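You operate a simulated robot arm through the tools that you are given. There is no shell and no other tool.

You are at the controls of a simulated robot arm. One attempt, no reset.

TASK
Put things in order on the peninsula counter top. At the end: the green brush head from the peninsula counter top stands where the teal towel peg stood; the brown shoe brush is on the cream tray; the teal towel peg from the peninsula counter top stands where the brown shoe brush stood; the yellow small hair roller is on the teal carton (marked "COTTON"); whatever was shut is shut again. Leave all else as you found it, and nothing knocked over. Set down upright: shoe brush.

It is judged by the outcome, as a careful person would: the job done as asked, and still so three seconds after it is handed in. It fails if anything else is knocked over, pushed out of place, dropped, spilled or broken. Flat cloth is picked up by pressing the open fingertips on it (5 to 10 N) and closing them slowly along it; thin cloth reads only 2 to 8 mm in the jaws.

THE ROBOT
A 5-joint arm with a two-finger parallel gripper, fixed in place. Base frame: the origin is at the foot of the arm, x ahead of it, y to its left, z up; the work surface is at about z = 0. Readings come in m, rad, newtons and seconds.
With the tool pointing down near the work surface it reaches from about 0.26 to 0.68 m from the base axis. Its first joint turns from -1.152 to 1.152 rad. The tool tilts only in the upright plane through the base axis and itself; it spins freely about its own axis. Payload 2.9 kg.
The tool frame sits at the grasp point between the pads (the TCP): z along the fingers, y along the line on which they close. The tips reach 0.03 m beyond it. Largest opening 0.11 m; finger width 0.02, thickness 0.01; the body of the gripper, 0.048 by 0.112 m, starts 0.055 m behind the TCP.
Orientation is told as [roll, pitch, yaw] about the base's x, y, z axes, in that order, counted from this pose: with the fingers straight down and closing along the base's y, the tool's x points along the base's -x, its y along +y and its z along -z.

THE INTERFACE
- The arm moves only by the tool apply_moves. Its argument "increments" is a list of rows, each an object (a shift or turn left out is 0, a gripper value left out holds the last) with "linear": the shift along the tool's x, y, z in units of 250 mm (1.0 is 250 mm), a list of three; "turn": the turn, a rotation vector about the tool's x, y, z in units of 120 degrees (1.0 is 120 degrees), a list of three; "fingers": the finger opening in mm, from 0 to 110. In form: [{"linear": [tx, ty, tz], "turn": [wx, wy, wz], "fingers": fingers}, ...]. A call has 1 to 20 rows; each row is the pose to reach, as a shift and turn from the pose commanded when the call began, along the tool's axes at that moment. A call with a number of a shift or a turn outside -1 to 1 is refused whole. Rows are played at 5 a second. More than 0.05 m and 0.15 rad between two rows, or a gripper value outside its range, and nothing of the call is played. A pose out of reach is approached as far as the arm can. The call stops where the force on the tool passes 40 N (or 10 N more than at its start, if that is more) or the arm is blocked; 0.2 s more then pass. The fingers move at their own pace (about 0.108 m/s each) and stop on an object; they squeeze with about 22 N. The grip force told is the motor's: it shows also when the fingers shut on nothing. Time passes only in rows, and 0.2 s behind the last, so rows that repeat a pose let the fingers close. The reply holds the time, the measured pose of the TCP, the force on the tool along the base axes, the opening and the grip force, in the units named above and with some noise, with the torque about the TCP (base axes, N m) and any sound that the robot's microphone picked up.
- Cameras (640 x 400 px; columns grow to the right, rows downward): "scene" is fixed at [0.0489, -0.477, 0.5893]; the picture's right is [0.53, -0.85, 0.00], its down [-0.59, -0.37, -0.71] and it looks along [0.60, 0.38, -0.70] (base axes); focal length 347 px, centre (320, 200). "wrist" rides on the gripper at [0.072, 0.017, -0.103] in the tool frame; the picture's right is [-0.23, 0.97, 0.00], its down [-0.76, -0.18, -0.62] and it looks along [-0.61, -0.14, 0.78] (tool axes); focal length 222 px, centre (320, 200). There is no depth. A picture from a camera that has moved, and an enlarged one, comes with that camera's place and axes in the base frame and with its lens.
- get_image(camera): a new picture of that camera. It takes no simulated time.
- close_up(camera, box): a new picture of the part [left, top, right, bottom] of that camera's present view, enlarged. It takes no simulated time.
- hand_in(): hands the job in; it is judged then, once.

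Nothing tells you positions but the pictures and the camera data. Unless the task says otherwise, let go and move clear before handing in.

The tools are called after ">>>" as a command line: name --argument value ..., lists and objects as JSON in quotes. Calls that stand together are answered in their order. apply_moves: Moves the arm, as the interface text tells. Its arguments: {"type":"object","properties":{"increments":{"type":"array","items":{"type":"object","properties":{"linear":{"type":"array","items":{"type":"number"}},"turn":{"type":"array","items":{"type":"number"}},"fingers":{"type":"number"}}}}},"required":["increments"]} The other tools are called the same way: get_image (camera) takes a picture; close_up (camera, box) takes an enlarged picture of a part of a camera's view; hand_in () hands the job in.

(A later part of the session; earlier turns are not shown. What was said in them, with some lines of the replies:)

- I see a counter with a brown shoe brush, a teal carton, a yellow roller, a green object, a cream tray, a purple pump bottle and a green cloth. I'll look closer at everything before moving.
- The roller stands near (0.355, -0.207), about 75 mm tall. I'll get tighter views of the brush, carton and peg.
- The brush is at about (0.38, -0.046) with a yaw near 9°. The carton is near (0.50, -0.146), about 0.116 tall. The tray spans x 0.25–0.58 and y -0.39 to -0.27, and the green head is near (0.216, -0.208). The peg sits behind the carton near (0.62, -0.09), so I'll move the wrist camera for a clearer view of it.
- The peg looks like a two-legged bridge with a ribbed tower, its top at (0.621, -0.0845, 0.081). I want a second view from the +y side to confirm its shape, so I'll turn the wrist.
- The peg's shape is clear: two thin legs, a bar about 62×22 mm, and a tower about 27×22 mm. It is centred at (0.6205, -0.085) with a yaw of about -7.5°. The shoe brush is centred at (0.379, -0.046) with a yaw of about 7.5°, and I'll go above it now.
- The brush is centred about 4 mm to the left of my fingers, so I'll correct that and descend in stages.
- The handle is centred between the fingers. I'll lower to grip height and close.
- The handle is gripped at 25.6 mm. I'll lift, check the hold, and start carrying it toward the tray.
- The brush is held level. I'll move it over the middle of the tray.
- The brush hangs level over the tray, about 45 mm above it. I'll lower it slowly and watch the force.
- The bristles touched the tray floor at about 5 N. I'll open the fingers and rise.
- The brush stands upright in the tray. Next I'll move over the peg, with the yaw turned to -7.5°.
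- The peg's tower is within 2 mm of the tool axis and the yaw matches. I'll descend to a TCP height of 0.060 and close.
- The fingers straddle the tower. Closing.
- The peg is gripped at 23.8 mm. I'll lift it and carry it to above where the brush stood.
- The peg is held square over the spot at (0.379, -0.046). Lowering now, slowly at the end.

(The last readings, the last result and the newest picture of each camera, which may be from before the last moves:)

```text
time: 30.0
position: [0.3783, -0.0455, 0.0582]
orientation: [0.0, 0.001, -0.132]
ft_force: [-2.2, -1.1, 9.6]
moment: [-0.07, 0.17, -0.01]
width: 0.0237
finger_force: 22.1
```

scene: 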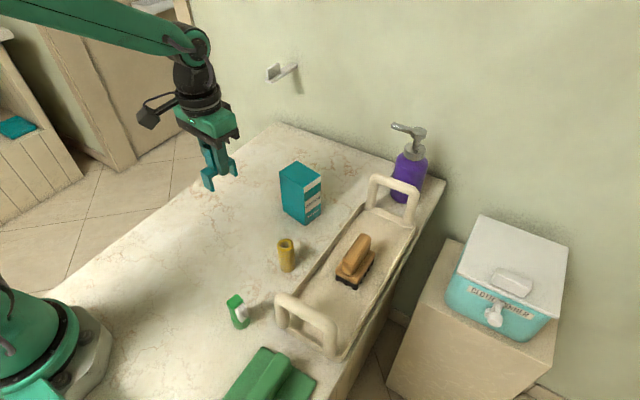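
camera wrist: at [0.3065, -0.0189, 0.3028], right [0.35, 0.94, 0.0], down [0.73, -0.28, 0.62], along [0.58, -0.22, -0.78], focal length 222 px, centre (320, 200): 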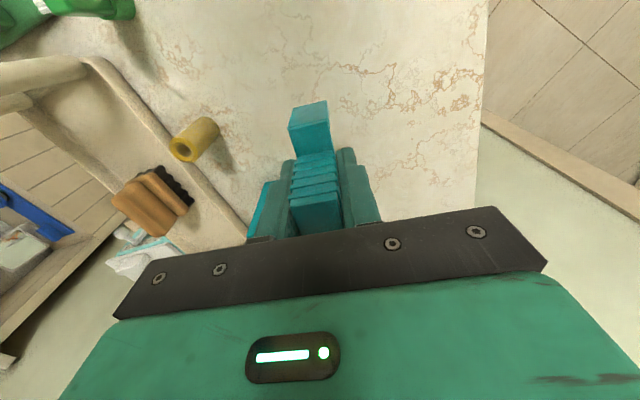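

The legs are down at about 10 N. I'll ease off slightly, open and rise.

>>> apply_moves --increments '[{"linear": [0, 0, -0.003]}, {"linear": [0, 0, -0.003], "fingers": 35}, {"linear": [0, 0, -0.003], "fingers": 60}, {"linear": [0, 0, -0.003], "fingers": 70}, {"linear": [0, 0, -0.04], "fingers": 70}, {"linear": [0, 0, -0.16], "fingers": 70}, {"linear": [0, 0, -0.32], "fingers": 70}, {"linear": [0, 0, -0.48], "fingers": 70}, {"linear": [0, 0, -0.6], "fingers": 70}, {"linear": [0, 0, -0.6], "fingers": 70}]'

>>> get_image --camera "scene"

>>> get_image --camera "wrist"

```text
time: 32.2
position: [0.3793, -0.0475, 0.2072]
orientation: [0.001, 0.0, -0.131]
ft_force: [-0.7, 0.1, 0.4]
moment: [-0.04, -0.01, -0.02]
width: 0.0699
finger_force: 0.2
```

```text
taken
```

scene: 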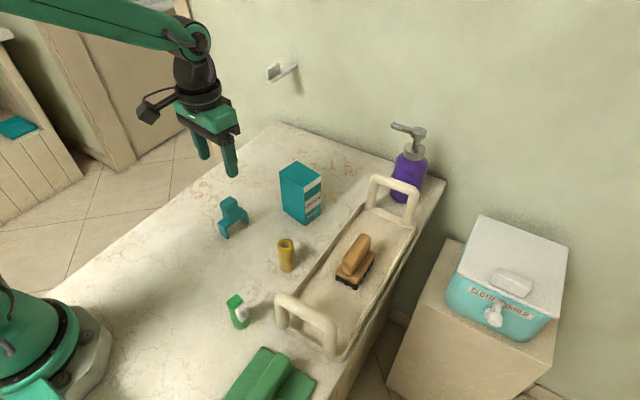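

```text
taken
camera wrist: at [0.3081, -0.0207, 0.3107], right [0.35, 0.94, 0.0], down [0.73, -0.28, 0.62], along [0.58, -0.22, -0.78], focal length 222 px, centre (320, 200)
```

wrist: 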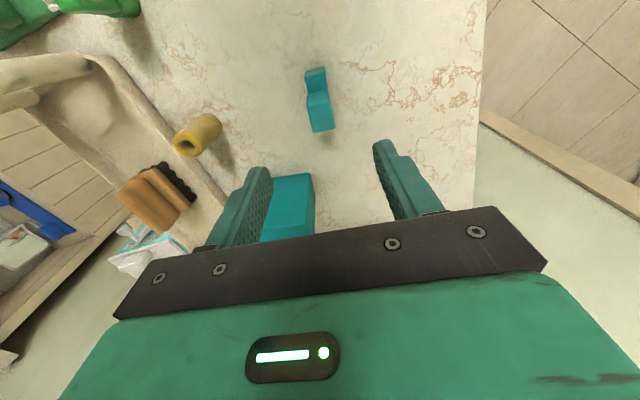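

The peg stands where the brush was. Next is the green brush head, which I'll look at closely first.

>>> close_up --camera "scene" --box '[210, 280, 270, 340]'

>>> close_up --camera "scene" --box '[200, 180, 270, 250]'

>>> close_up --camera "wrist" --box '[0, 0, 160, 100]'

```text
6.67 times, centred on (240, 310) of scene
camera zoom: at [0.0489, -0.477, 0.5893], right [0.53, -0.85, 0.0], down [-0.59, -0.37, -0.71], along [0.6, 0.38, -0.7], focal length 2311 px, centre (853, -533)
```

zoom: 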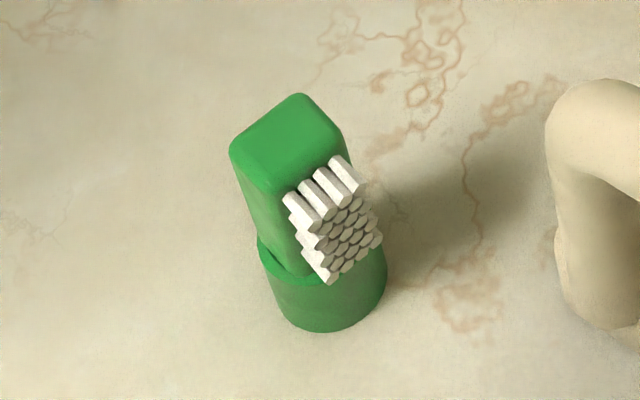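

```text
5.71 times, centred on (235, 215) of scene
camera zoom: at [0.0489, -0.477, 0.5893], right [0.53, -0.85, 0.0], down [-0.59, -0.37, -0.71], along [0.6, 0.38, -0.7], focal length 1980 px, centre (806, 114)
```

zoom: 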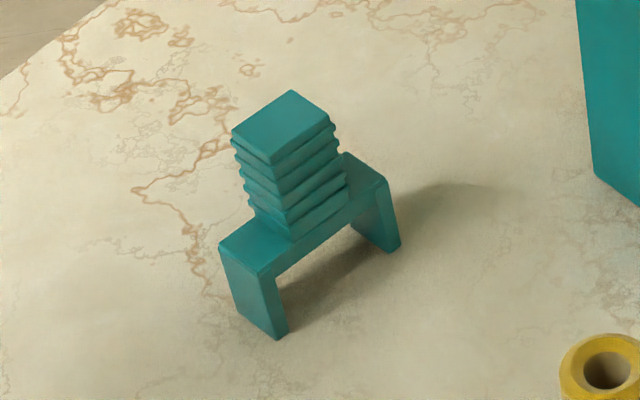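

```text
4.00 times, centred on (80, 50) of wrist
camera zoom: at [0.3081, -0.0207, 0.3107], right [0.35, 0.94, 0.0], down [0.73, -0.28, 0.62], along [0.58, -0.22, -0.78], focal length 888 px, centre (1280, 800)
```

zoom: 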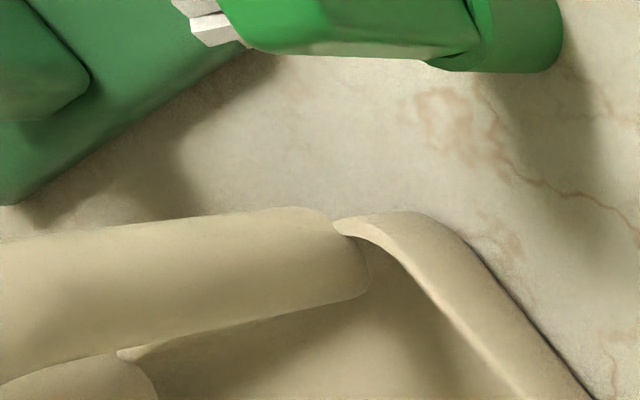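

The head is a 30 mm cylinder base about 25 mm high with a 22×17 mm bar above it, reaching 76 mm. It sits near (0.218, -0.207) with the bristles facing -y. I'll grip the bar's ±x sides, so I'm turning the tool to a yaw of about -99° and moving above it.

>>> apply_moves --increments '[{"linear": [0.0463, -0.0601, 0.006], "turn": [0, 0, 0.0635]}, {"linear": [0.0925, -0.1202, 0.011], "turn": [0, 0, 0.127]}, {"linear": [0.1388, -0.1803, 0.017], "turn": [0, 0, 0.1905]}, {"linear": [0.185, -0.2403, 0.023], "turn": [0, 0, 0.254]}, {"linear": [0.2313, -0.3004, 0.028], "turn": [0, 0, 0.3175]}, {"linear": [0.2775, -0.3605, 0.034], "turn": [0, 0, 0.381]}, {"linear": [0.3238, -0.4206, 0.04], "turn": [0, 0, 0.4445]}, {"linear": [0.37, -0.4807, 0.045], "turn": [0, 0, 0.508]}, {"linear": [0.4163, -0.5408, 0.051], "turn": [0, 0, 0.5715]}, {"linear": [0.4625, -0.6008, 0.057], "turn": [0, 0, 0.635]}, {"linear": [0.5088, -0.6609, 0.062], "turn": [0, 0, 0.6985]}, {"linear": [0.555, -0.721, 0.068], "turn": [0, 0, 0.7625]}, {"linear": [0.555, -0.721, 0.068], "turn": [0, 0, 0.7625]}]'

>>> get_image --camera "wrist"

>>> get_image --camera "scene"

```text
time: 35.0
position: [0.2172, -0.208, 0.1903]
orientation: [0.001, -0.001, -1.732]
ft_force: [-0.2, 0.6, 0.2]
moment: [0.0, 0.0, 0.01]
width: 0.0702
finger_force: 0.1
```

```text
taken
camera wrist: at [0.2444, -0.1384, 0.2939], right [0.93, -0.38, 0.0], down [-0.3, -0.72, 0.62], along [-0.24, -0.58, -0.78], focal length 222 px, centre (320, 200)
```

wrist: 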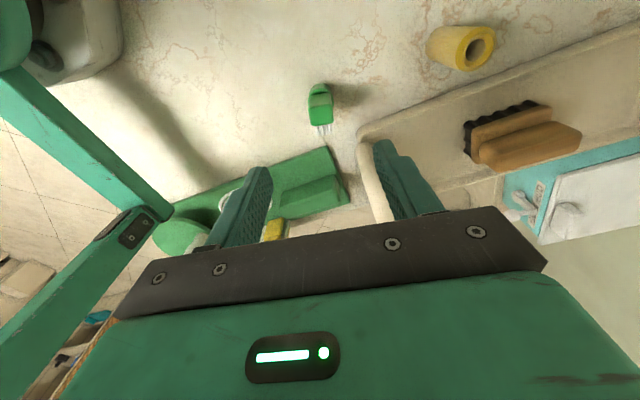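

```text
taken
```

scene: 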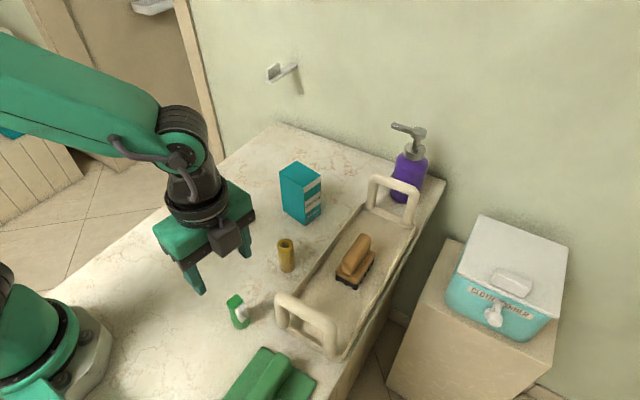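

>>> close_up --camera "wrist" --box '[280, 70, 360, 140]'

```text
5.71 times, centred on (320, 105) of wrist
camera zoom: at [0.2444, -0.1384, 0.2939], right [0.93, -0.38, 0.0], down [-0.3, -0.72, 0.62], along [-0.24, -0.58, -0.78], focal length 1269 px, centre (320, 743)
```

zoom: 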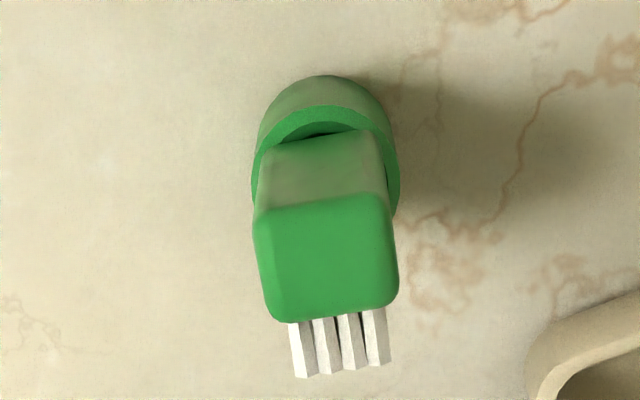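

The head is within 2 mm of the tool axis, and its bar is turned about 4° more than the tool. I'll correct that and descend.

>>> apply_moves --increments '[{"linear": [0.009, 0.005, 0.1], "turn": [0, 0, 0.015]}, {"linear": [0.009, 0.005, 0.2], "turn": [0, 0, 0.03]}, {"linear": [0.009, 0.005, 0.3], "turn": [0, 0, 0.03]}, {"linear": [0.009, 0.005, 0.4], "turn": [0, 0, 0.03]}, {"linear": [0.009, 0.005, 0.47], "turn": [0, 0, 0.03]}, {"linear": [0.009, 0.005, 0.505], "turn": [0, 0, 0.03]}, {"linear": [0.009, 0.005, 0.505], "turn": [0, 0, 0.03]}]'

>>> get_image --camera "wrist"

>>> close_up --camera "scene" --box '[170, 210, 320, 350]'

```text
time: 36.6
position: [0.2179, -0.2043, 0.0639]
orientation: [0.0, 0.0, -1.792]
ft_force: [0.3, 0.0, -0.1]
moment: [0.01, -0.05, -0.02]
width: 0.0701
finger_force: 0.1
```

```text
taken
camera wrist: at [0.2504, -0.1379, 0.1669], right [0.9, -0.43, 0.0], down [-0.34, -0.7, 0.62], along [-0.27, -0.56, -0.78], focal length 222 px, centre (320, 200)
```

wrist: 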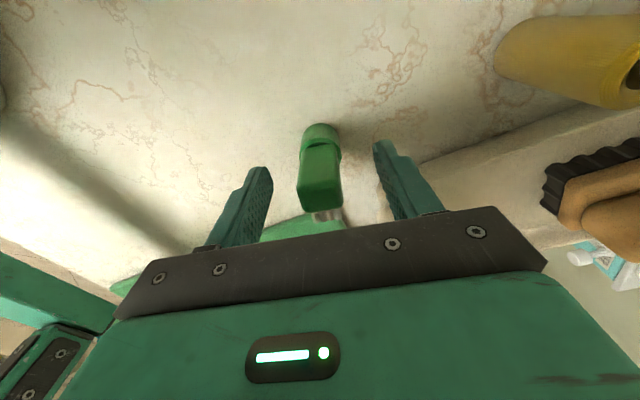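

```text
2.86 times, centred on (245, 280) of scene
camera zoom: at [0.0489, -0.477, 0.5893], right [0.53, -0.85, 0.0], down [-0.59, -0.37, -0.71], along [0.6, 0.38, -0.7], focal length 990 px, centre (534, -29)
```

zoom: 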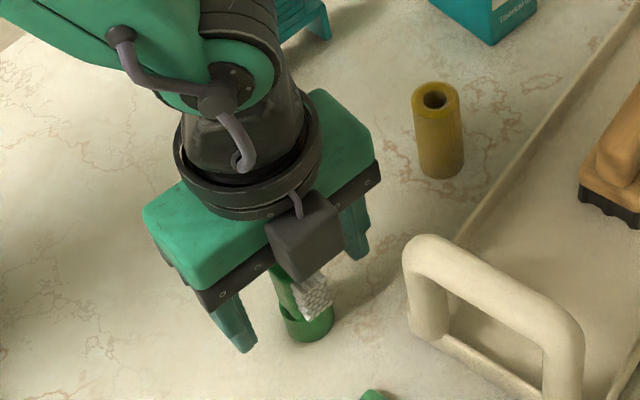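

The bar is centred between the fingers. Closing.

>>> apply_moves --increments '[{"linear": [0, 0, 0], "fingers": 40}, {"linear": [0, 0, 0], "fingers": 12}, {"linear": [0, 0, 0], "fingers": 12}, {"linear": [0, 0, 0], "fingers": 12}]'

>>> close_up --camera "wrist" --box '[220, 90, 430, 250]'

>>> close_up --camera "scene" --box '[190, 250, 290, 350]'

```text
time: 37.6
position: [0.2203, -0.2043, 0.0647]
orientation: [-0.001, 0.002, -1.791]
ft_force: [0.2, -0.4, 0.1]
moment: [0.02, -0.02, -0.01]
width: 0.0228
finger_force: 21.6
```

```text
2.50 times, centred on (325, 170) of wrist
camera zoom: at [0.2505, -0.1378, 0.1671], right [0.9, -0.43, 0.0], down [-0.34, -0.7, 0.62], along [-0.27, -0.56, -0.78], focal length 555 px, centre (308, 275)
```

zoom: 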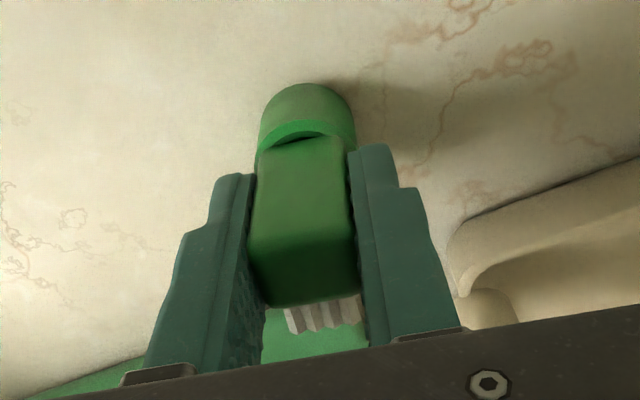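

```text
4.00 times, centred on (240, 300) of scene
camera zoom: at [0.0489, -0.477, 0.5893], right [0.53, -0.85, 0.0], down [-0.59, -0.37, -0.71], along [0.6, 0.38, -0.7], focal length 1386 px, centre (640, -200)
```

zoom: 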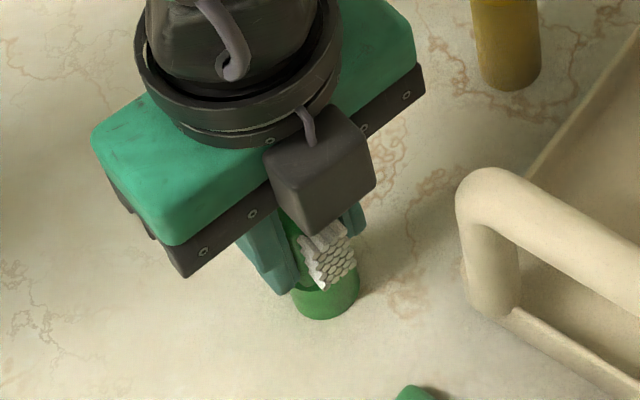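

The head is gripped at 22.8 mm. I'll lift it high and carry it toward the peg's old place in two legs.

>>> apply_moves --increments '[{"linear": [0, 0, -0.04]}, {"linear": [0, 0, -0.14]}, {"linear": [0, 0, -0.28]}, {"linear": [0, 0, -0.42]}, {"linear": [0, 0, -0.56]}, {"linear": [0, 0, -0.69]}, {"linear": [0.06, 0.11, -0.7]}, {"linear": [0.14, 0.25, -0.7]}, {"linear": [0.22, 0.39, -0.7]}, {"linear": [0.3, 0.53, -0.7]}, {"linear": [0.36, 0.64, -0.7]}, {"linear": [0.4096, 0.7302, -0.7]}, {"linear": [0.4096, 0.7302, -0.7]}]'

>>> get_image --camera "scene"

```text
time: 40.4
position: [0.4212, -0.1435, 0.2398]
orientation: [0.001, 0.001, -1.789]
ft_force: [0.8, -0.3, 0.0]
moment: [0.03, 0.01, 0.01]
width: 0.0231
finger_force: 21.9
```

```text
taken
```

scene: 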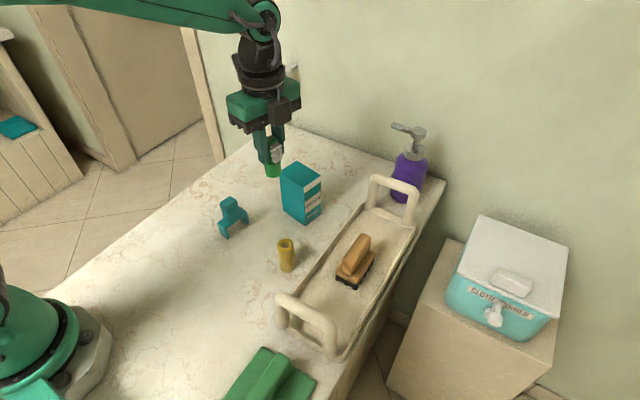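

The hook on the wall may reach into this area, so I'll check where it is before moving closer.

>>> close_up --camera "scene" --box '[220, 40, 340, 130]'

>>> get_image --camera "wrist"

```text
4.44 times, centred on (280, 85) of scene
camera zoom: at [0.0489, -0.477, 0.5893], right [0.53, -0.85, 0.0], down [-0.59, -0.37, -0.71], along [0.6, 0.38, -0.7], focal length 1540 px, centre (498, 711)
```

zoom: 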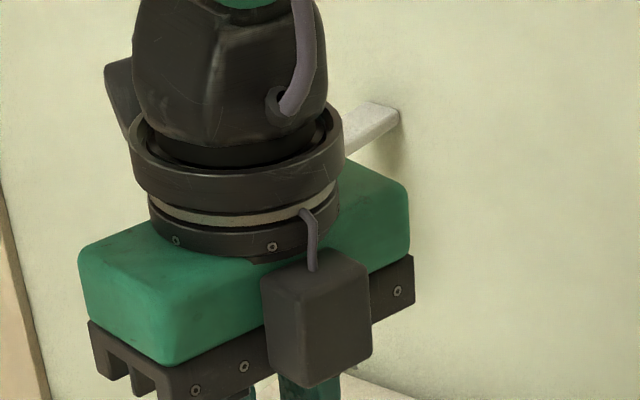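

```text
taken
camera wrist: at [0.4517, -0.0762, 0.3434], right [0.9, -0.43, 0.0], down [-0.34, -0.7, 0.62], along [-0.27, -0.56, -0.78], focal length 222 px, centre (320, 200)
```

wrist: 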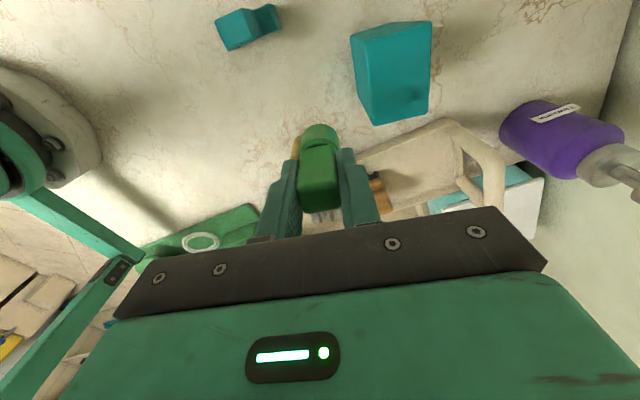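

The hook sticks out to about x = 0.66, y = 0.055, z = 0.2. I'll turn the tool about 23° so its camera stays clear, and go above the peg's old place at (0.6205, -0.085).

>>> apply_moves --increments '[{"linear": [0.06, 0.11, 0], "turn": [0, 0, -0.03]}, {"linear": [0.135, 0.24, 0], "turn": [0, 0, -0.064]}, {"linear": [0.21, 0.37, 0], "turn": [0, 0, -0.096]}, {"linear": [0.285, 0.5, 0], "turn": [0, 0, -0.128]}, {"linear": [0.35, 0.62, 0], "turn": [0, 0, -0.16]}, {"linear": [0.409, 0.727, 0], "turn": [0, 0, -0.191]}, {"linear": [0.409, 0.727, 0], "turn": [0, 0, -0.191]}]'

>>> get_image --camera "scene"

>>> get_image --camera "wrist"

```text
time: 42.0
position: [0.6198, -0.0838, 0.2375]
orientation: [0.0, 0.0, -1.387]
ft_force: [0.6, 0.5, -0.6]
moment: [-0.01, -0.02, 0.03]
width: 0.023
finger_force: 21.6
```

```text
taken
```

scene: 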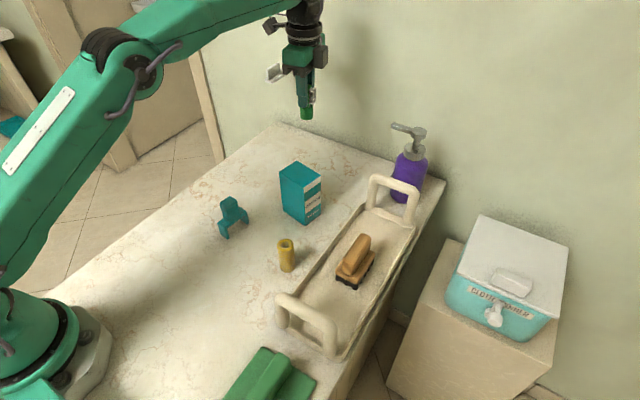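

```text
taken
camera wrist: at [0.622, -0.0096, 0.3403], right [1.0, -0.05, 0.0], down [-0.04, -0.78, 0.62], along [-0.03, -0.62, -0.78], focal length 222 px, centre (320, 200)
```

wrist: 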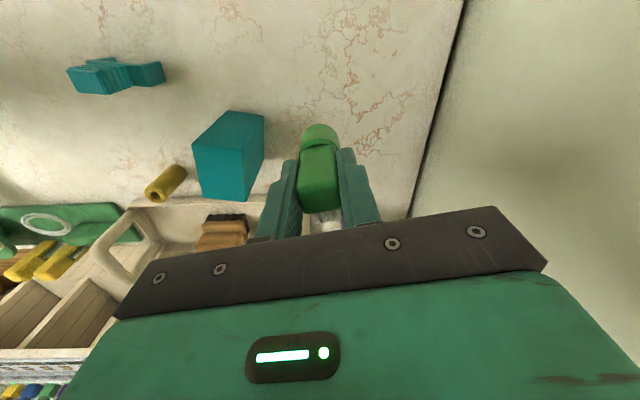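

>>> close_up --camera "scene" --box '[240, 0, 350, 130]'

```text
3.08 times, centred on (295, 65) of scene
camera zoom: at [0.0489, -0.477, 0.5893], right [0.53, -0.85, 0.0], down [-0.59, -0.37, -0.71], along [0.6, 0.38, -0.7], focal length 1066 px, centre (397, 615)
```

zoom: 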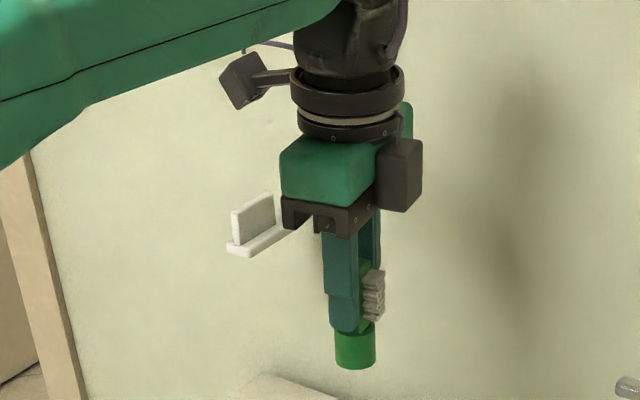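

The hook is about 6 cm to the +y side, so the descent is clear. Lowering the head over (0.6205, -0.085).

>>> apply_moves --increments '[{"linear": [0, 0, 0.1]}, {"linear": [0, 0, 0.2]}, {"linear": [0, 0, 0.3]}, {"linear": [0, 0, 0.4]}, {"linear": [0, 0, 0.5]}, {"linear": [0, 0, 0.58]}, {"linear": [0, 0, 0.64]}, {"linear": [0, 0, 0.66]}, {"linear": [0, 0, 0.66]}]'

>>> get_image --camera "wrist"

>>> close_up --camera "scene" --box '[240, 60, 370, 190]'

```text
time: 44.0
position: [0.6203, -0.0857, 0.0743]
orientation: [0.0, 0.0, -1.392]
ft_force: [-0.1, -0.7, -0.5]
moment: [-0.02, -0.03, 0.03]
width: 0.0232
finger_force: 21.9
```

```text
taken
camera wrist: at [0.6216, -0.01, 0.1765], right [1.0, -0.05, 0.0], down [-0.04, -0.78, 0.62], along [-0.03, -0.62, -0.78], focal length 222 px, centre (320, 200)
```

wrist: 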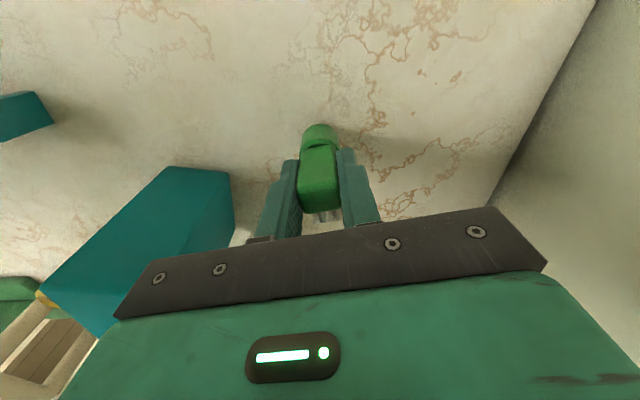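

```text
3.08 times, centred on (305, 125) of scene
camera zoom: at [0.0489, -0.477, 0.5893], right [0.53, -0.85, 0.0], down [-0.59, -0.37, -0.71], along [0.6, 0.38, -0.7], focal length 1066 px, centre (366, 431)
```

zoom: 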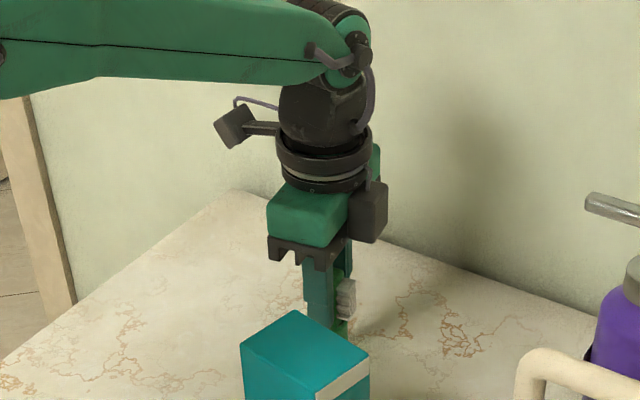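

>>> apply_moves --increments '[{"linear": [0, 0, 0.01]}, {"linear": [0, 0, 0.02]}, {"linear": [0, 0, 0.02]}]'

>>> apply_moves --increments '[{"linear": [0, 0, 0.004]}, {"linear": [0, 0, 0.008]}, {"linear": [0, 0, 0.008]}]'

```text
time: 44.8
position: [0.6197, -0.0862, 0.0681]
orientation: [-0.001, 0.0, -1.39]
ft_force: [-0.2, 0.2, -0.6]
moment: [0.02, -0.02, 0.0]
width: 0.023
finger_force: 22.4
```

```text
time: 45.6
position: [0.6185, -0.0836, 0.0671]
orientation: [-0.001, 0.0, -1.39]
ft_force: [-0.2, -1.0, 0.0]
moment: [-0.02, 0.03, -0.02]
width: 0.0229
finger_force: 22.2
```

>>> apply_moves --increments '[{"linear": [0, 0, 0.004]}, {"linear": [0, 0, 0.008]}, {"linear": [0, 0, 0.008]}]'

>>> apply_moves --increments '[{"linear": [0, 0, 0.003]}, {"linear": [0, 0, 0.003]}]'

```text
time: 46.4
position: [0.6195, -0.0843, 0.064]
orientation: [0.0, 0.0, -1.39]
ft_force: [-0.8, -0.2, 0.2]
moment: [-0.01, 0.01, -0.02]
width: 0.0233
finger_force: 21.3
```

```text
time: 47.0
position: [0.6206, -0.0849, 0.0634]
orientation: [-0.001, 0.0, -1.39]
ft_force: [0.1, -0.1, 0.4]
moment: [0.02, -0.02, 0.08]
width: 0.0232
finger_force: 21.6
```

>>> apply_moves --increments '[{"linear": [0, 0, 0.003]}, {"linear": [0, 0, 0.003]}]'

>>> apply_moves --increments '[{"linear": [0, 0, 0.003]}, {"linear": [0, 0, 0.003]}]'

```text
time: 47.6
position: [0.6187, -0.0859, 0.0637]
orientation: [0.002, 0.001, -1.392]
ft_force: [-1.2, 2.6, 5.2]
moment: [0.11, 0.09, 0.01]
width: 0.0232
finger_force: 21.9
```

```text
time: 48.2
position: [0.6192, -0.0855, 0.064]
orientation: [0.002, 0.0, -1.392]
ft_force: [-2.0, 3.5, 13.1]
moment: [0.25, 0.18, 0.0]
width: 0.0233
finger_force: 22.1
```

It's in contact. I'll ease off 0.75 mm, open slowly and rise.

>>> apply_moves --increments '[{"linear": [0, 0, -0.003]}, {"linear": [0, 0, -0.003], "fingers": 30}, {"linear": [0, 0, -0.003], "fingers": 50}, {"linear": [0, 0, -0.003], "fingers": 70}, {"linear": [0, 0, -0.04], "fingers": 70}, {"linear": [0, 0, -0.14], "fingers": 70}, {"linear": [0, 0, -0.28], "fingers": 70}, {"linear": [0, 0, -0.42], "fingers": 70}, {"linear": [0, 0, -0.56], "fingers": 70}, {"linear": [0, 0, -0.68], "fingers": 70}, {"linear": [0, 0, -0.68], "fingers": 70}]'

>>> get_image --camera "wrist"

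>>> get_image --camera "scene"

```text
time: 50.6
position: [0.6174, -0.0861, 0.2335]
orientation: [0.0, 0.0, -1.391]
ft_force: [0.3, 0.2, -1.1]
moment: [0.0, 0.01, 0.01]
width: 0.0699
finger_force: 0.1
```

```text
taken
camera wrist: at [0.6198, -0.0113, 0.3359], right [1.0, -0.05, 0.0], down [-0.04, -0.78, 0.62], along [-0.03, -0.62, -0.78], focal length 222 px, centre (320, 200)
```

wrist: 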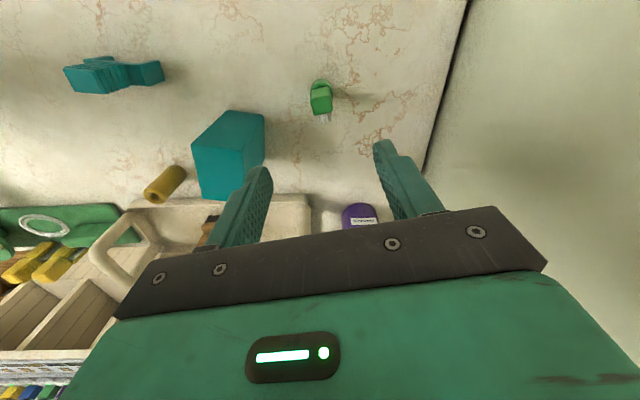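

```text
taken
```

scene: 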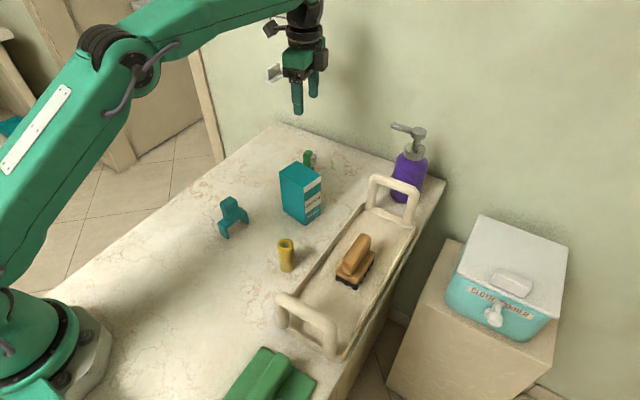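

>>> close_up --camera "wrist" --box '[280, 60, 360, 140]'

>>> close_up --camera "wrist" --box '[120, 90, 300, 230]'

>>> close_up --camera "scene" --box '[260, 140, 350, 280]'

```text
5.00 times, centred on (320, 100) of wrist
camera zoom: at [0.6198, -0.0113, 0.3359], right [1.0, -0.05, 0.0], down [-0.04, -0.78, 0.62], along [-0.03, -0.62, -0.78], focal length 1111 px, centre (320, 700)
```

zoom: 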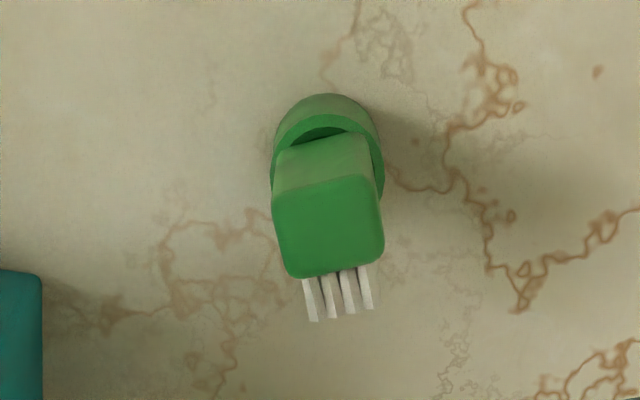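

```text
2.86 times, centred on (210, 160) of wrist
camera zoom: at [0.6198, -0.0113, 0.3359], right [1.0, -0.05, 0.0], down [-0.04, -0.78, 0.62], along [-0.03, -0.62, -0.78], focal length 635 px, centre (634, 314)
```

zoom: 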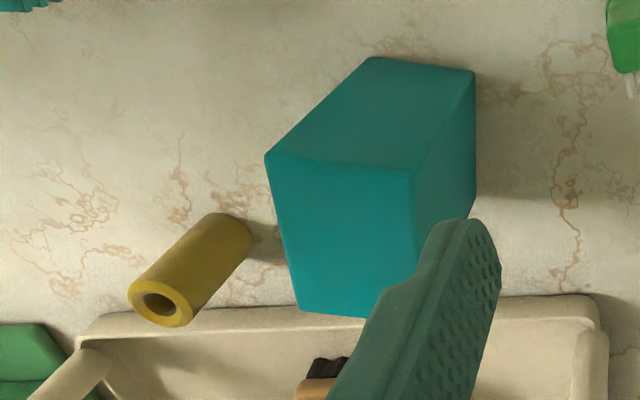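

```text
2.86 times, centred on (305, 210) of scene
camera zoom: at [0.0489, -0.477, 0.5893], right [0.53, -0.85, 0.0], down [-0.59, -0.37, -0.71], along [0.6, 0.38, -0.7], focal length 990 px, centre (363, 171)
```

zoom: 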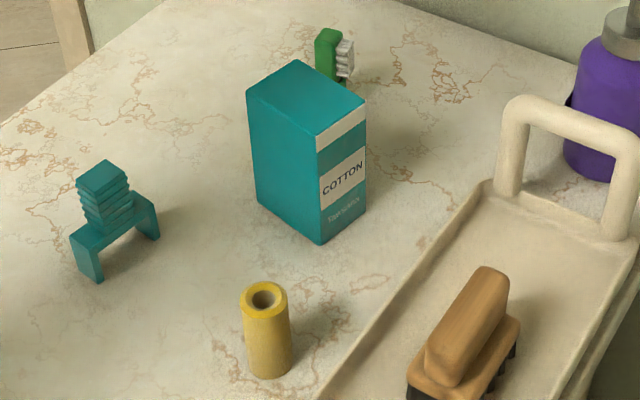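

The brush head stands at about (0.620, -0.086), matching the peg's old place. The carton's top centre is (0.499, -0.146) at z ≈ 0.116. Now I'll go for the yellow roller.

>>> apply_moves --increments '[{"linear": [-0.03, -0.12, 0]}, {"linear": [-0.07, -0.27, 0]}, {"linear": [-0.11, -0.42, 0]}, {"linear": [-0.15, -0.57, 0]}, {"linear": [-0.18, -0.71, 0]}, {"linear": [-0.215, -0.84, 0.03]}, {"linear": [-0.242, -0.949, 0.06]}, {"linear": [-0.242, -0.949, 0.06]}]'

>>> get_image --camera "wrist"

```text
time: 52.4
position: [0.3957, -0.1859, 0.2163]
orientation: [0.0, -0.001, -1.391]
ft_force: [0.0, 0.4, 0.0]
moment: [0.0, 0.01, -0.03]
width: 0.07
finger_force: 0.1
```

```text
taken
camera wrist: at [0.3983, -0.1104, 0.3198], right [1.0, -0.05, 0.0], down [-0.04, -0.78, 0.62], along [-0.03, -0.62, -0.78], focal length 222 px, centre (320, 200)
```

wrist: 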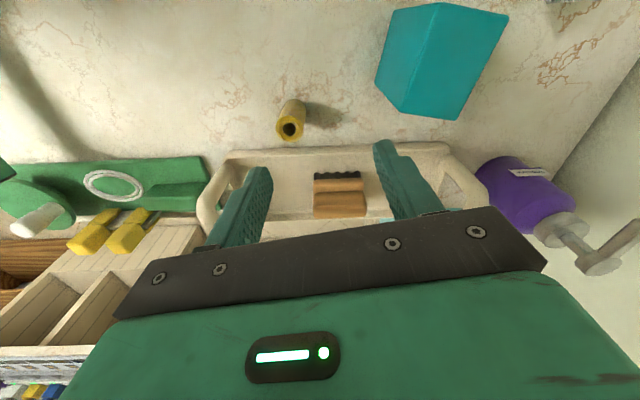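

>>> close_up --camera "wrist" --box '[250, 85, 350, 155]'

```text
5.71 times, centred on (300, 120) of wrist
camera zoom: at [0.3983, -0.1104, 0.3198], right [1.0, -0.05, 0.0], down [-0.04, -0.78, 0.62], along [-0.03, -0.62, -0.78], focal length 1269 px, centre (434, 657)
```

zoom: 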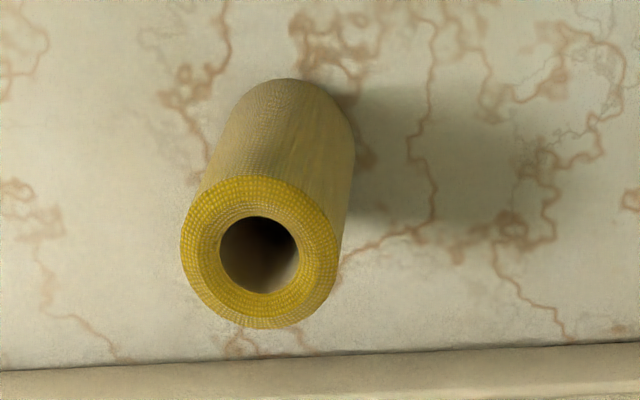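

The roller's axis is near (0.358, -0.206), 32 mm in diameter and about 70 mm tall. I'll move over it and check before going around it.

>>> apply_moves --increments '[{"linear": [-0.026, -0.08, 0.08]}, {"linear": [-0.052, -0.163, 0.17]}, {"linear": [-0.052, -0.163, 0.27]}, {"linear": [-0.052, -0.163, 0.37]}, {"linear": [-0.052, -0.163, 0.37]}]'

>>> get_image --camera "wrist"

>>> close_up --camera "scene" --box '[220, 180, 350, 290]'

```text
time: 53.6
position: [0.3579, -0.2065, 0.1263]
orientation: [0.001, 0.0, -1.391]
ft_force: [-0.6, 0.5, -0.7]
moment: [0.0, -0.01, -0.04]
width: 0.0698
finger_force: 0.1
```

```text
taken
camera wrist: at [0.36, -0.1323, 0.2291], right [1.0, -0.05, 0.0], down [-0.04, -0.78, 0.62], along [-0.03, -0.62, -0.78], focal length 222 px, centre (320, 200)
```

wrist: 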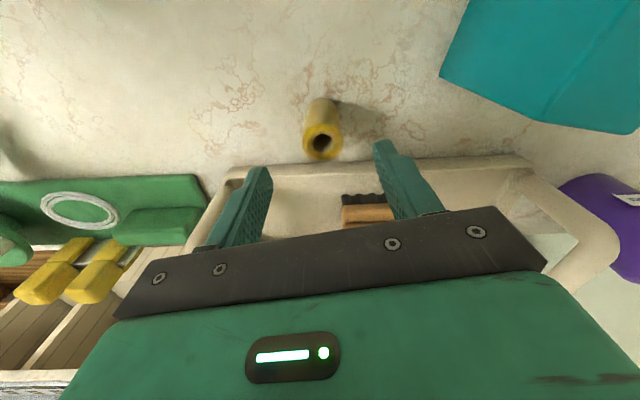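

```text
3.64 times, centred on (285, 235) of scene
camera zoom: at [0.0489, -0.477, 0.5893], right [0.53, -0.85, 0.0], down [-0.59, -0.37, -0.71], along [0.6, 0.38, -0.7], focal length 1260 px, centre (447, 73)
```

zoom: 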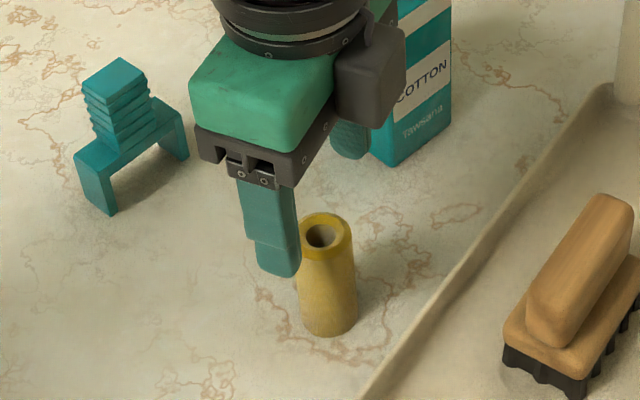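

Well centred. I'll descend around the roller and close on it.

>>> apply_moves --increments '[{"linear": [0.008, 0, 0.08]}, {"linear": [0.008, 0, 0.16]}, {"linear": [0.008, 0, 0.24]}, {"linear": [0.008, 0, 0.3]}, {"linear": [0.008, 0, 0.313]}, {"linear": [0.008, 0, 0.313]}, {"linear": [0.008, 0, 0.313], "fingers": 45}, {"linear": [0.008, 0, 0.313], "fingers": 36}, {"linear": [0.008, 0, 0.313], "fingers": 28}, {"linear": [0.008, 0, 0.313], "fingers": 24}, {"linear": [0.008, 0, 0.313], "fingers": 24}]'

>>> close_up --camera "wrist" --box '[220, 80, 430, 240]'

>>> close_up --camera "scene" --box '[220, 180, 350, 290]'

```text
time: 56.0
position: [0.3576, -0.2046, 0.0471]
orientation: [0.0, 0.0, -1.39]
ft_force: [-0.7, 1.1, -0.2]
moment: [0.02, 0.0, 0.0]
width: 0.0269
finger_force: 21.9
```

```text
2.50 times, centred on (325, 160) of wrist
camera zoom: at [0.3602, -0.1305, 0.1509], right [1.0, -0.05, 0.0], down [-0.04, -0.78, 0.62], along [-0.03, -0.62, -0.78], focal length 555 px, centre (308, 300)
```

zoom: 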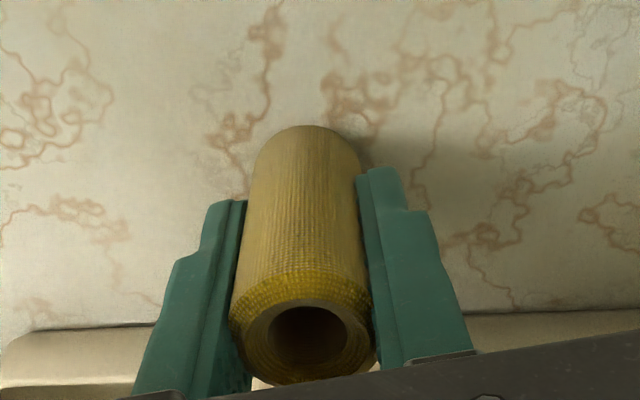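

```text
3.64 times, centred on (285, 235) of scene
camera zoom: at [0.0489, -0.477, 0.5893], right [0.53, -0.85, 0.0], down [-0.59, -0.37, -0.71], along [0.6, 0.38, -0.7], focal length 1260 px, centre (447, 73)
```

zoom: 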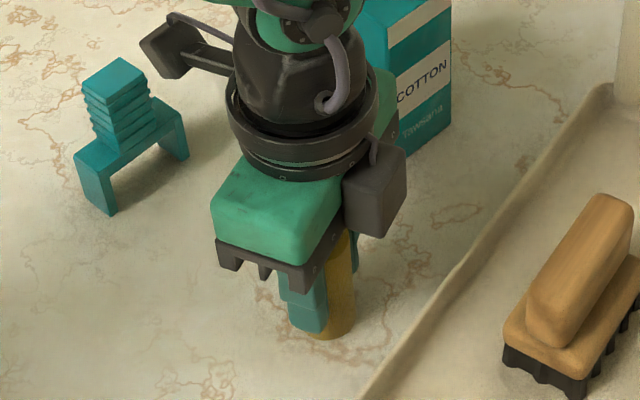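

The roller is held at 26.9 mm. I'll lift it well above the carton top and move over the carton's centre.

>>> apply_moves --increments '[{"linear": [0, 0, -0.04]}, {"linear": [0, 0, -0.14]}, {"linear": [0, 0, -0.28]}, {"linear": [0, 0, -0.42]}, {"linear": [0, 0, -0.56]}, {"linear": [0, 0, -0.65]}, {"linear": [0.02, 0.09, -0.66]}, {"linear": [0.05, 0.23, -0.66]}, {"linear": [0.08, 0.37, -0.66]}, {"linear": [0.11, 0.5, -0.66]}, {"linear": [0.13, 0.598, -0.66]}, {"linear": [0.13, 0.598, -0.66]}]'

>>> get_image --camera "wrist"

>>> get_image --camera "scene"

```text
time: 58.6
position: [0.4998, -0.1449, 0.2109]
orientation: [0.001, 0.001, -1.392]
ft_force: [0.4, 0.1, 0.1]
moment: [-0.01, -0.03, -0.02]
width: 0.0269
finger_force: 21.4
```

```text
taken
camera wrist: at [0.5026, -0.0704, 0.3143], right [1.0, -0.05, 0.0], down [-0.04, -0.78, 0.62], along [-0.03, -0.62, -0.78], focal length 222 px, centre (320, 200)
```

wrist: 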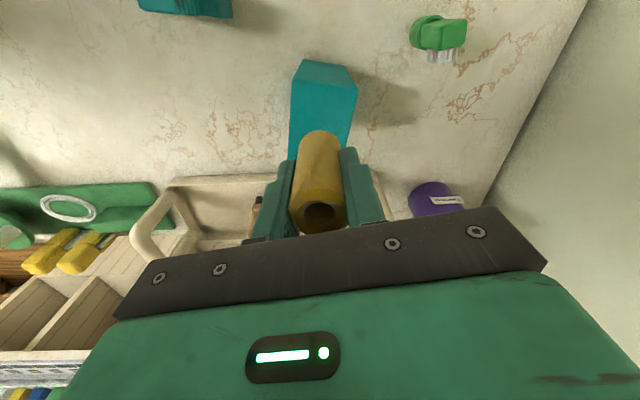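

```text
taken
```

scene: 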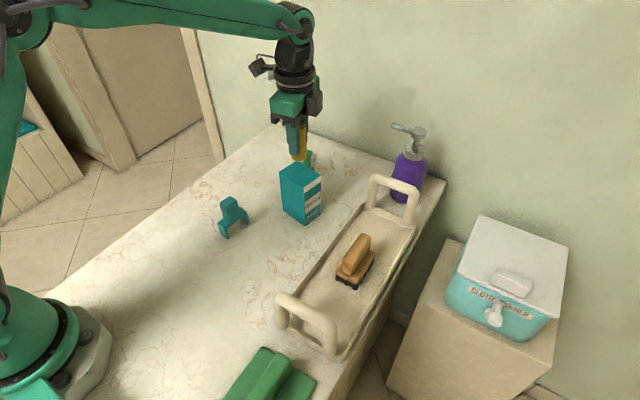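

>>> apply_moves --increments '[{"linear": [0, 0, 0.04]}, {"linear": [0, 0, 0.08]}, {"linear": [0, 0, 0.12]}, {"linear": [0, 0, 0.14]}, {"linear": [0, 0, 0.14]}]'

>>> close_up --camera "wrist" --box '[240, 40, 420, 240]'

>>> close_up --camera "scene" --box '[250, 80, 370, 240]'

```text
time: 59.8
position: [0.4997, -0.1465, 0.1766]
orientation: [0.001, 0.001, -1.391]
ft_force: [0.2, -0.1, -1.3]
moment: [-0.04, 0.02, 0.01]
width: 0.027
finger_force: 22.1
```

```text
2.00 times, centred on (330, 140) of wrist
camera zoom: at [0.5021, -0.0714, 0.2794], right [1.0, -0.05, 0.0], down [-0.04, -0.78, 0.62], along [-0.03, -0.62, -0.78], focal length 444 px, centre (300, 320)
```

zoom: 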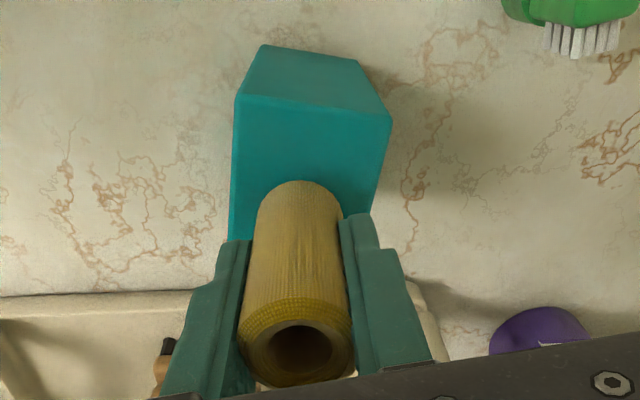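

```text
2.50 times, centred on (310, 160) of scene
camera zoom: at [0.0489, -0.477, 0.5893], right [0.53, -0.85, 0.0], down [-0.59, -0.37, -0.71], along [0.6, 0.38, -0.7], focal length 866 px, centre (345, 300)
```

zoom: 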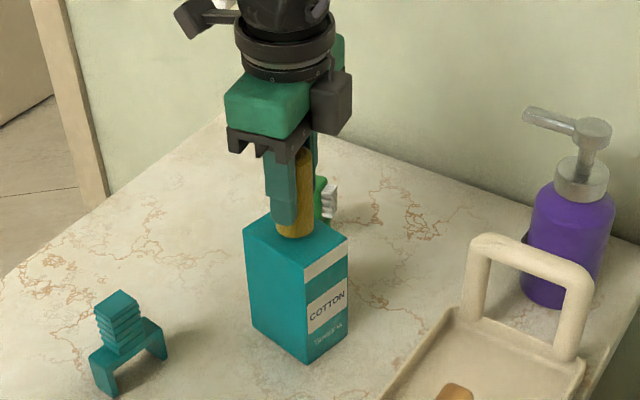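

The roller is centred over the carton top, about 13 mm above it. I'll lower it in small steps.

>>> apply_moves --increments '[{"linear": [0, 0, 0.012]}, {"linear": [0, 0, 0.024]}, {"linear": [0, 0, 0.034]}, {"linear": [0, 0, 0.034]}]'

>>> apply_moves --increments '[{"linear": [0, 0, 0.004]}, {"linear": [0, 0, 0.008]}, {"linear": [0, 0, 0.008]}]'

```text
time: 60.8
position: [0.5002, -0.1469, 0.1678]
orientation: [0.0, 0.0, -1.392]
ft_force: [-1.2, 0.4, 0.8]
moment: [-0.02, 0.05, -0.03]
width: 0.0271
finger_force: 21.9
```

```text
time: 61.6
position: [0.5009, -0.1465, 0.1677]
orientation: [0.001, -0.002, -1.391]
ft_force: [-4.2, 0.6, 19.4]
moment: [0.03, 0.3, 0.0]
width: 0.0271
finger_force: 21.8
```

It touched the carton top at 19 N. I'll back off a little before releasing.

>>> apply_moves --increments '[{"linear": [0, 0, -0.003]}, {"linear": [0, 0, -0.006]}, {"linear": [0, 0, -0.006]}]'

>>> close_up --camera "scene" --box '[260, 120, 350, 240]'

```text
time: 62.4
position: [0.501, -0.1458, 0.1676]
orientation: [0.0, 0.001, -1.39]
ft_force: [2.1, -3.4, 7.1]
moment: [-0.17, -0.12, 0.04]
width: 0.0269
finger_force: 22.2
```

```text
3.33 times, centred on (305, 180) of scene
camera zoom: at [0.0488, -0.477, 0.5893], right [0.53, -0.85, 0.0], down [-0.59, -0.37, -0.71], along [0.6, 0.38, -0.7], focal length 1155 px, centre (370, 267)
```

zoom: 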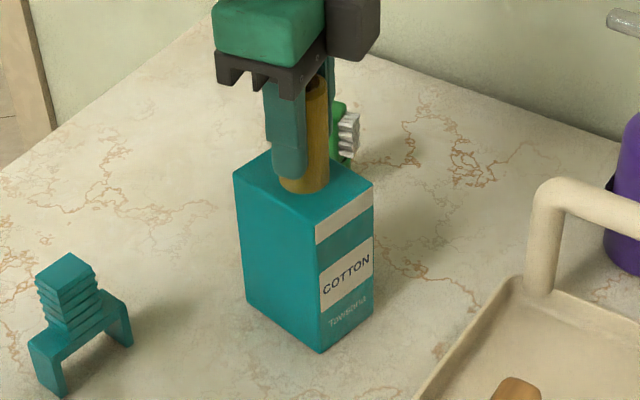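

>>> apply_moves --increments '[{"linear": [0, 0, -0.002]}, {"linear": [0, 0, -0.002]}, {"linear": [0, 0, -0.002], "fingers": 32}, {"linear": [0, 0, -0.002], "fingers": 40}, {"linear": [0, 0, -0.002], "fingers": 55}, {"linear": [0, 0, -0.002], "fingers": 70}]'

>>> close_up --camera "scene" --box '[260, 120, 350, 240]'

>>> get_image --camera "wrist"

```text
time: 63.8
position: [0.5007, -0.1463, 0.1681]
orientation: [0.0, 0.0, -1.39]
ft_force: [-0.1, -0.7, -1.2]
moment: [-0.01, -0.02, -0.01]
width: 0.07
finger_force: 0.1
```

```text
3.33 times, centred on (305, 180) of scene
camera zoom: at [0.0489, -0.477, 0.5893], right [0.53, -0.85, 0.0], down [-0.59, -0.37, -0.71], along [0.6, 0.38, -0.7], focal length 1155 px, centre (370, 267)
```

zoom: 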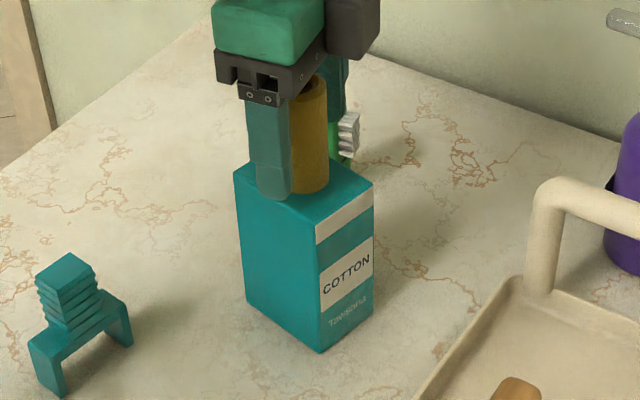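

```text
taken
camera wrist: at [0.5023, -0.0717, 0.271], right [1.0, -0.05, 0.0], down [-0.04, -0.78, 0.62], along [-0.03, -0.62, -0.78], focal length 222 px, centre (320, 200)
```

wrist: 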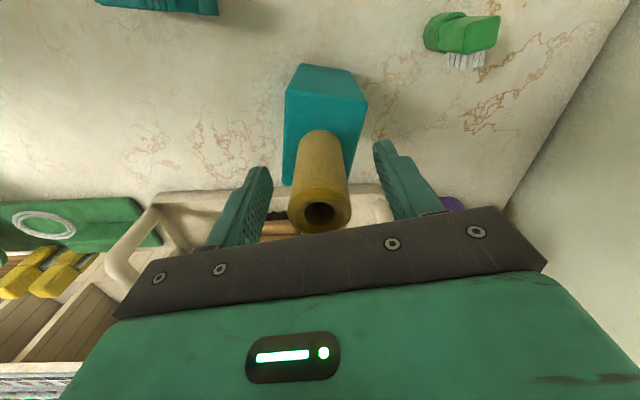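

The roller stands on the carton. I'll rise straight up and move clear.

>>> apply_moves --increments '[{"linear": [0, 0, -0.04]}, {"linear": [0, 0, -0.13]}, {"linear": [0, 0, -0.25]}, {"linear": [0, 0, -0.38]}, {"linear": [0, 0, -0.5]}, {"linear": [0, 0, -0.58]}, {"linear": [0, -0.1, -0.6]}, {"linear": [0, -0.25, -0.6]}, {"linear": [0, -0.4, -0.6]}, {"linear": [0, -0.55, -0.6]}, {"linear": [0, -0.65, -0.6]}, {"linear": [0, -0.65, -0.6]}]'

>>> get_image --camera "scene"

>>> get_image --camera "wrist"

>>> close_up --camera "scene" --box '[200, 120, 440, 340]'

```text
time: 66.4
position: [0.3405, -0.1741, 0.317]
orientation: [-0.001, -0.001, -1.393]
ft_force: [-0.6, 0.4, -0.1]
moment: [-0.01, 0.0, -0.02]
width: 0.07
finger_force: 0.1
```

```text
taken
```

scene: 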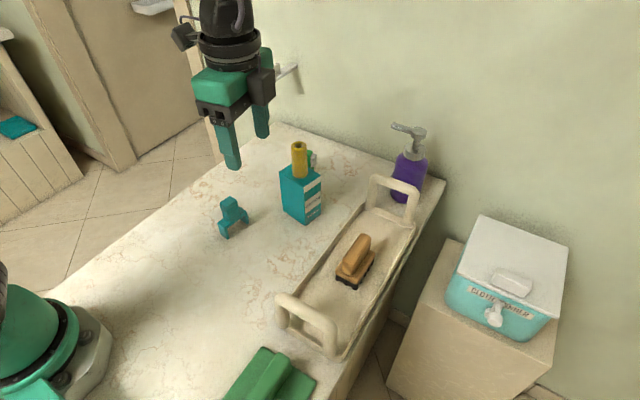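

```text
taken
camera wrist: at [0.3424, -0.1001, 0.4197], right [1.0, -0.05, 0.0], down [-0.04, -0.78, 0.62], along [-0.03, -0.62, -0.78], focal length 222 px, centre (320, 200)
```

wrist: 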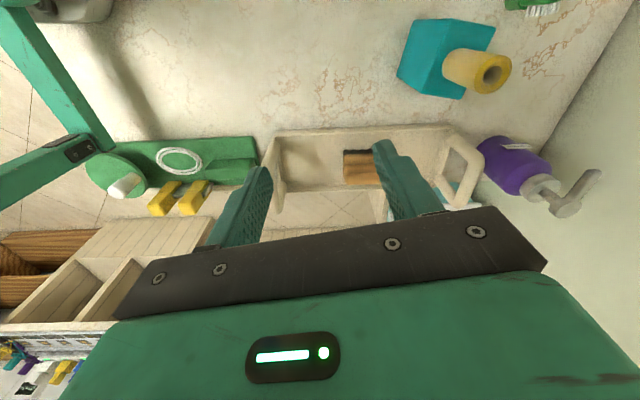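

```text
1.82 times, centred on (320, 230) of scene
camera zoom: at [0.0488, -0.477, 0.5893], right [0.53, -0.85, 0.0], down [-0.59, -0.37, -0.71], along [0.6, 0.38, -0.7], focal length 630 px, centre (320, 146)
```

zoom: 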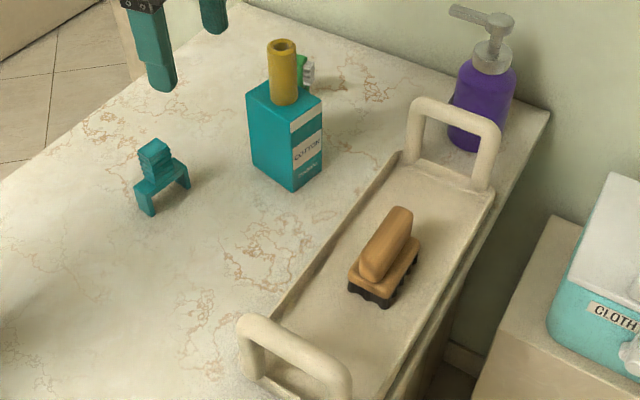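

Everything is where it should be:
- The shoe brush is upright on the tray.
- The peg stands where the brush was.
- The brush head stands where the peg was.
- The roller stands on the carton.

Nothing else has moved, nothing was opened, and the arm is clear, so I'm handing in.

>>> hand_in

```text
The job is handed in.
```

The job is handed in, and the last pictures before that showed everything in place and upright:

- **Shoe brush:** it stands upright near the middle of the cream tray.
- **Teal towel peg:** it stands where the brush stood, at about (0.379, -0.046).
- **Green brush head:** it stands where the peg stood, within about 2 mm. I turned it about 23° from its original facing to keep the wrist camera away from the wall hook.
- **Yellow roller:** it stands upright at the centre of the carton top.

Nothing was opened, so there was nothing to shut again. I saw nothing else moved or knocked over.
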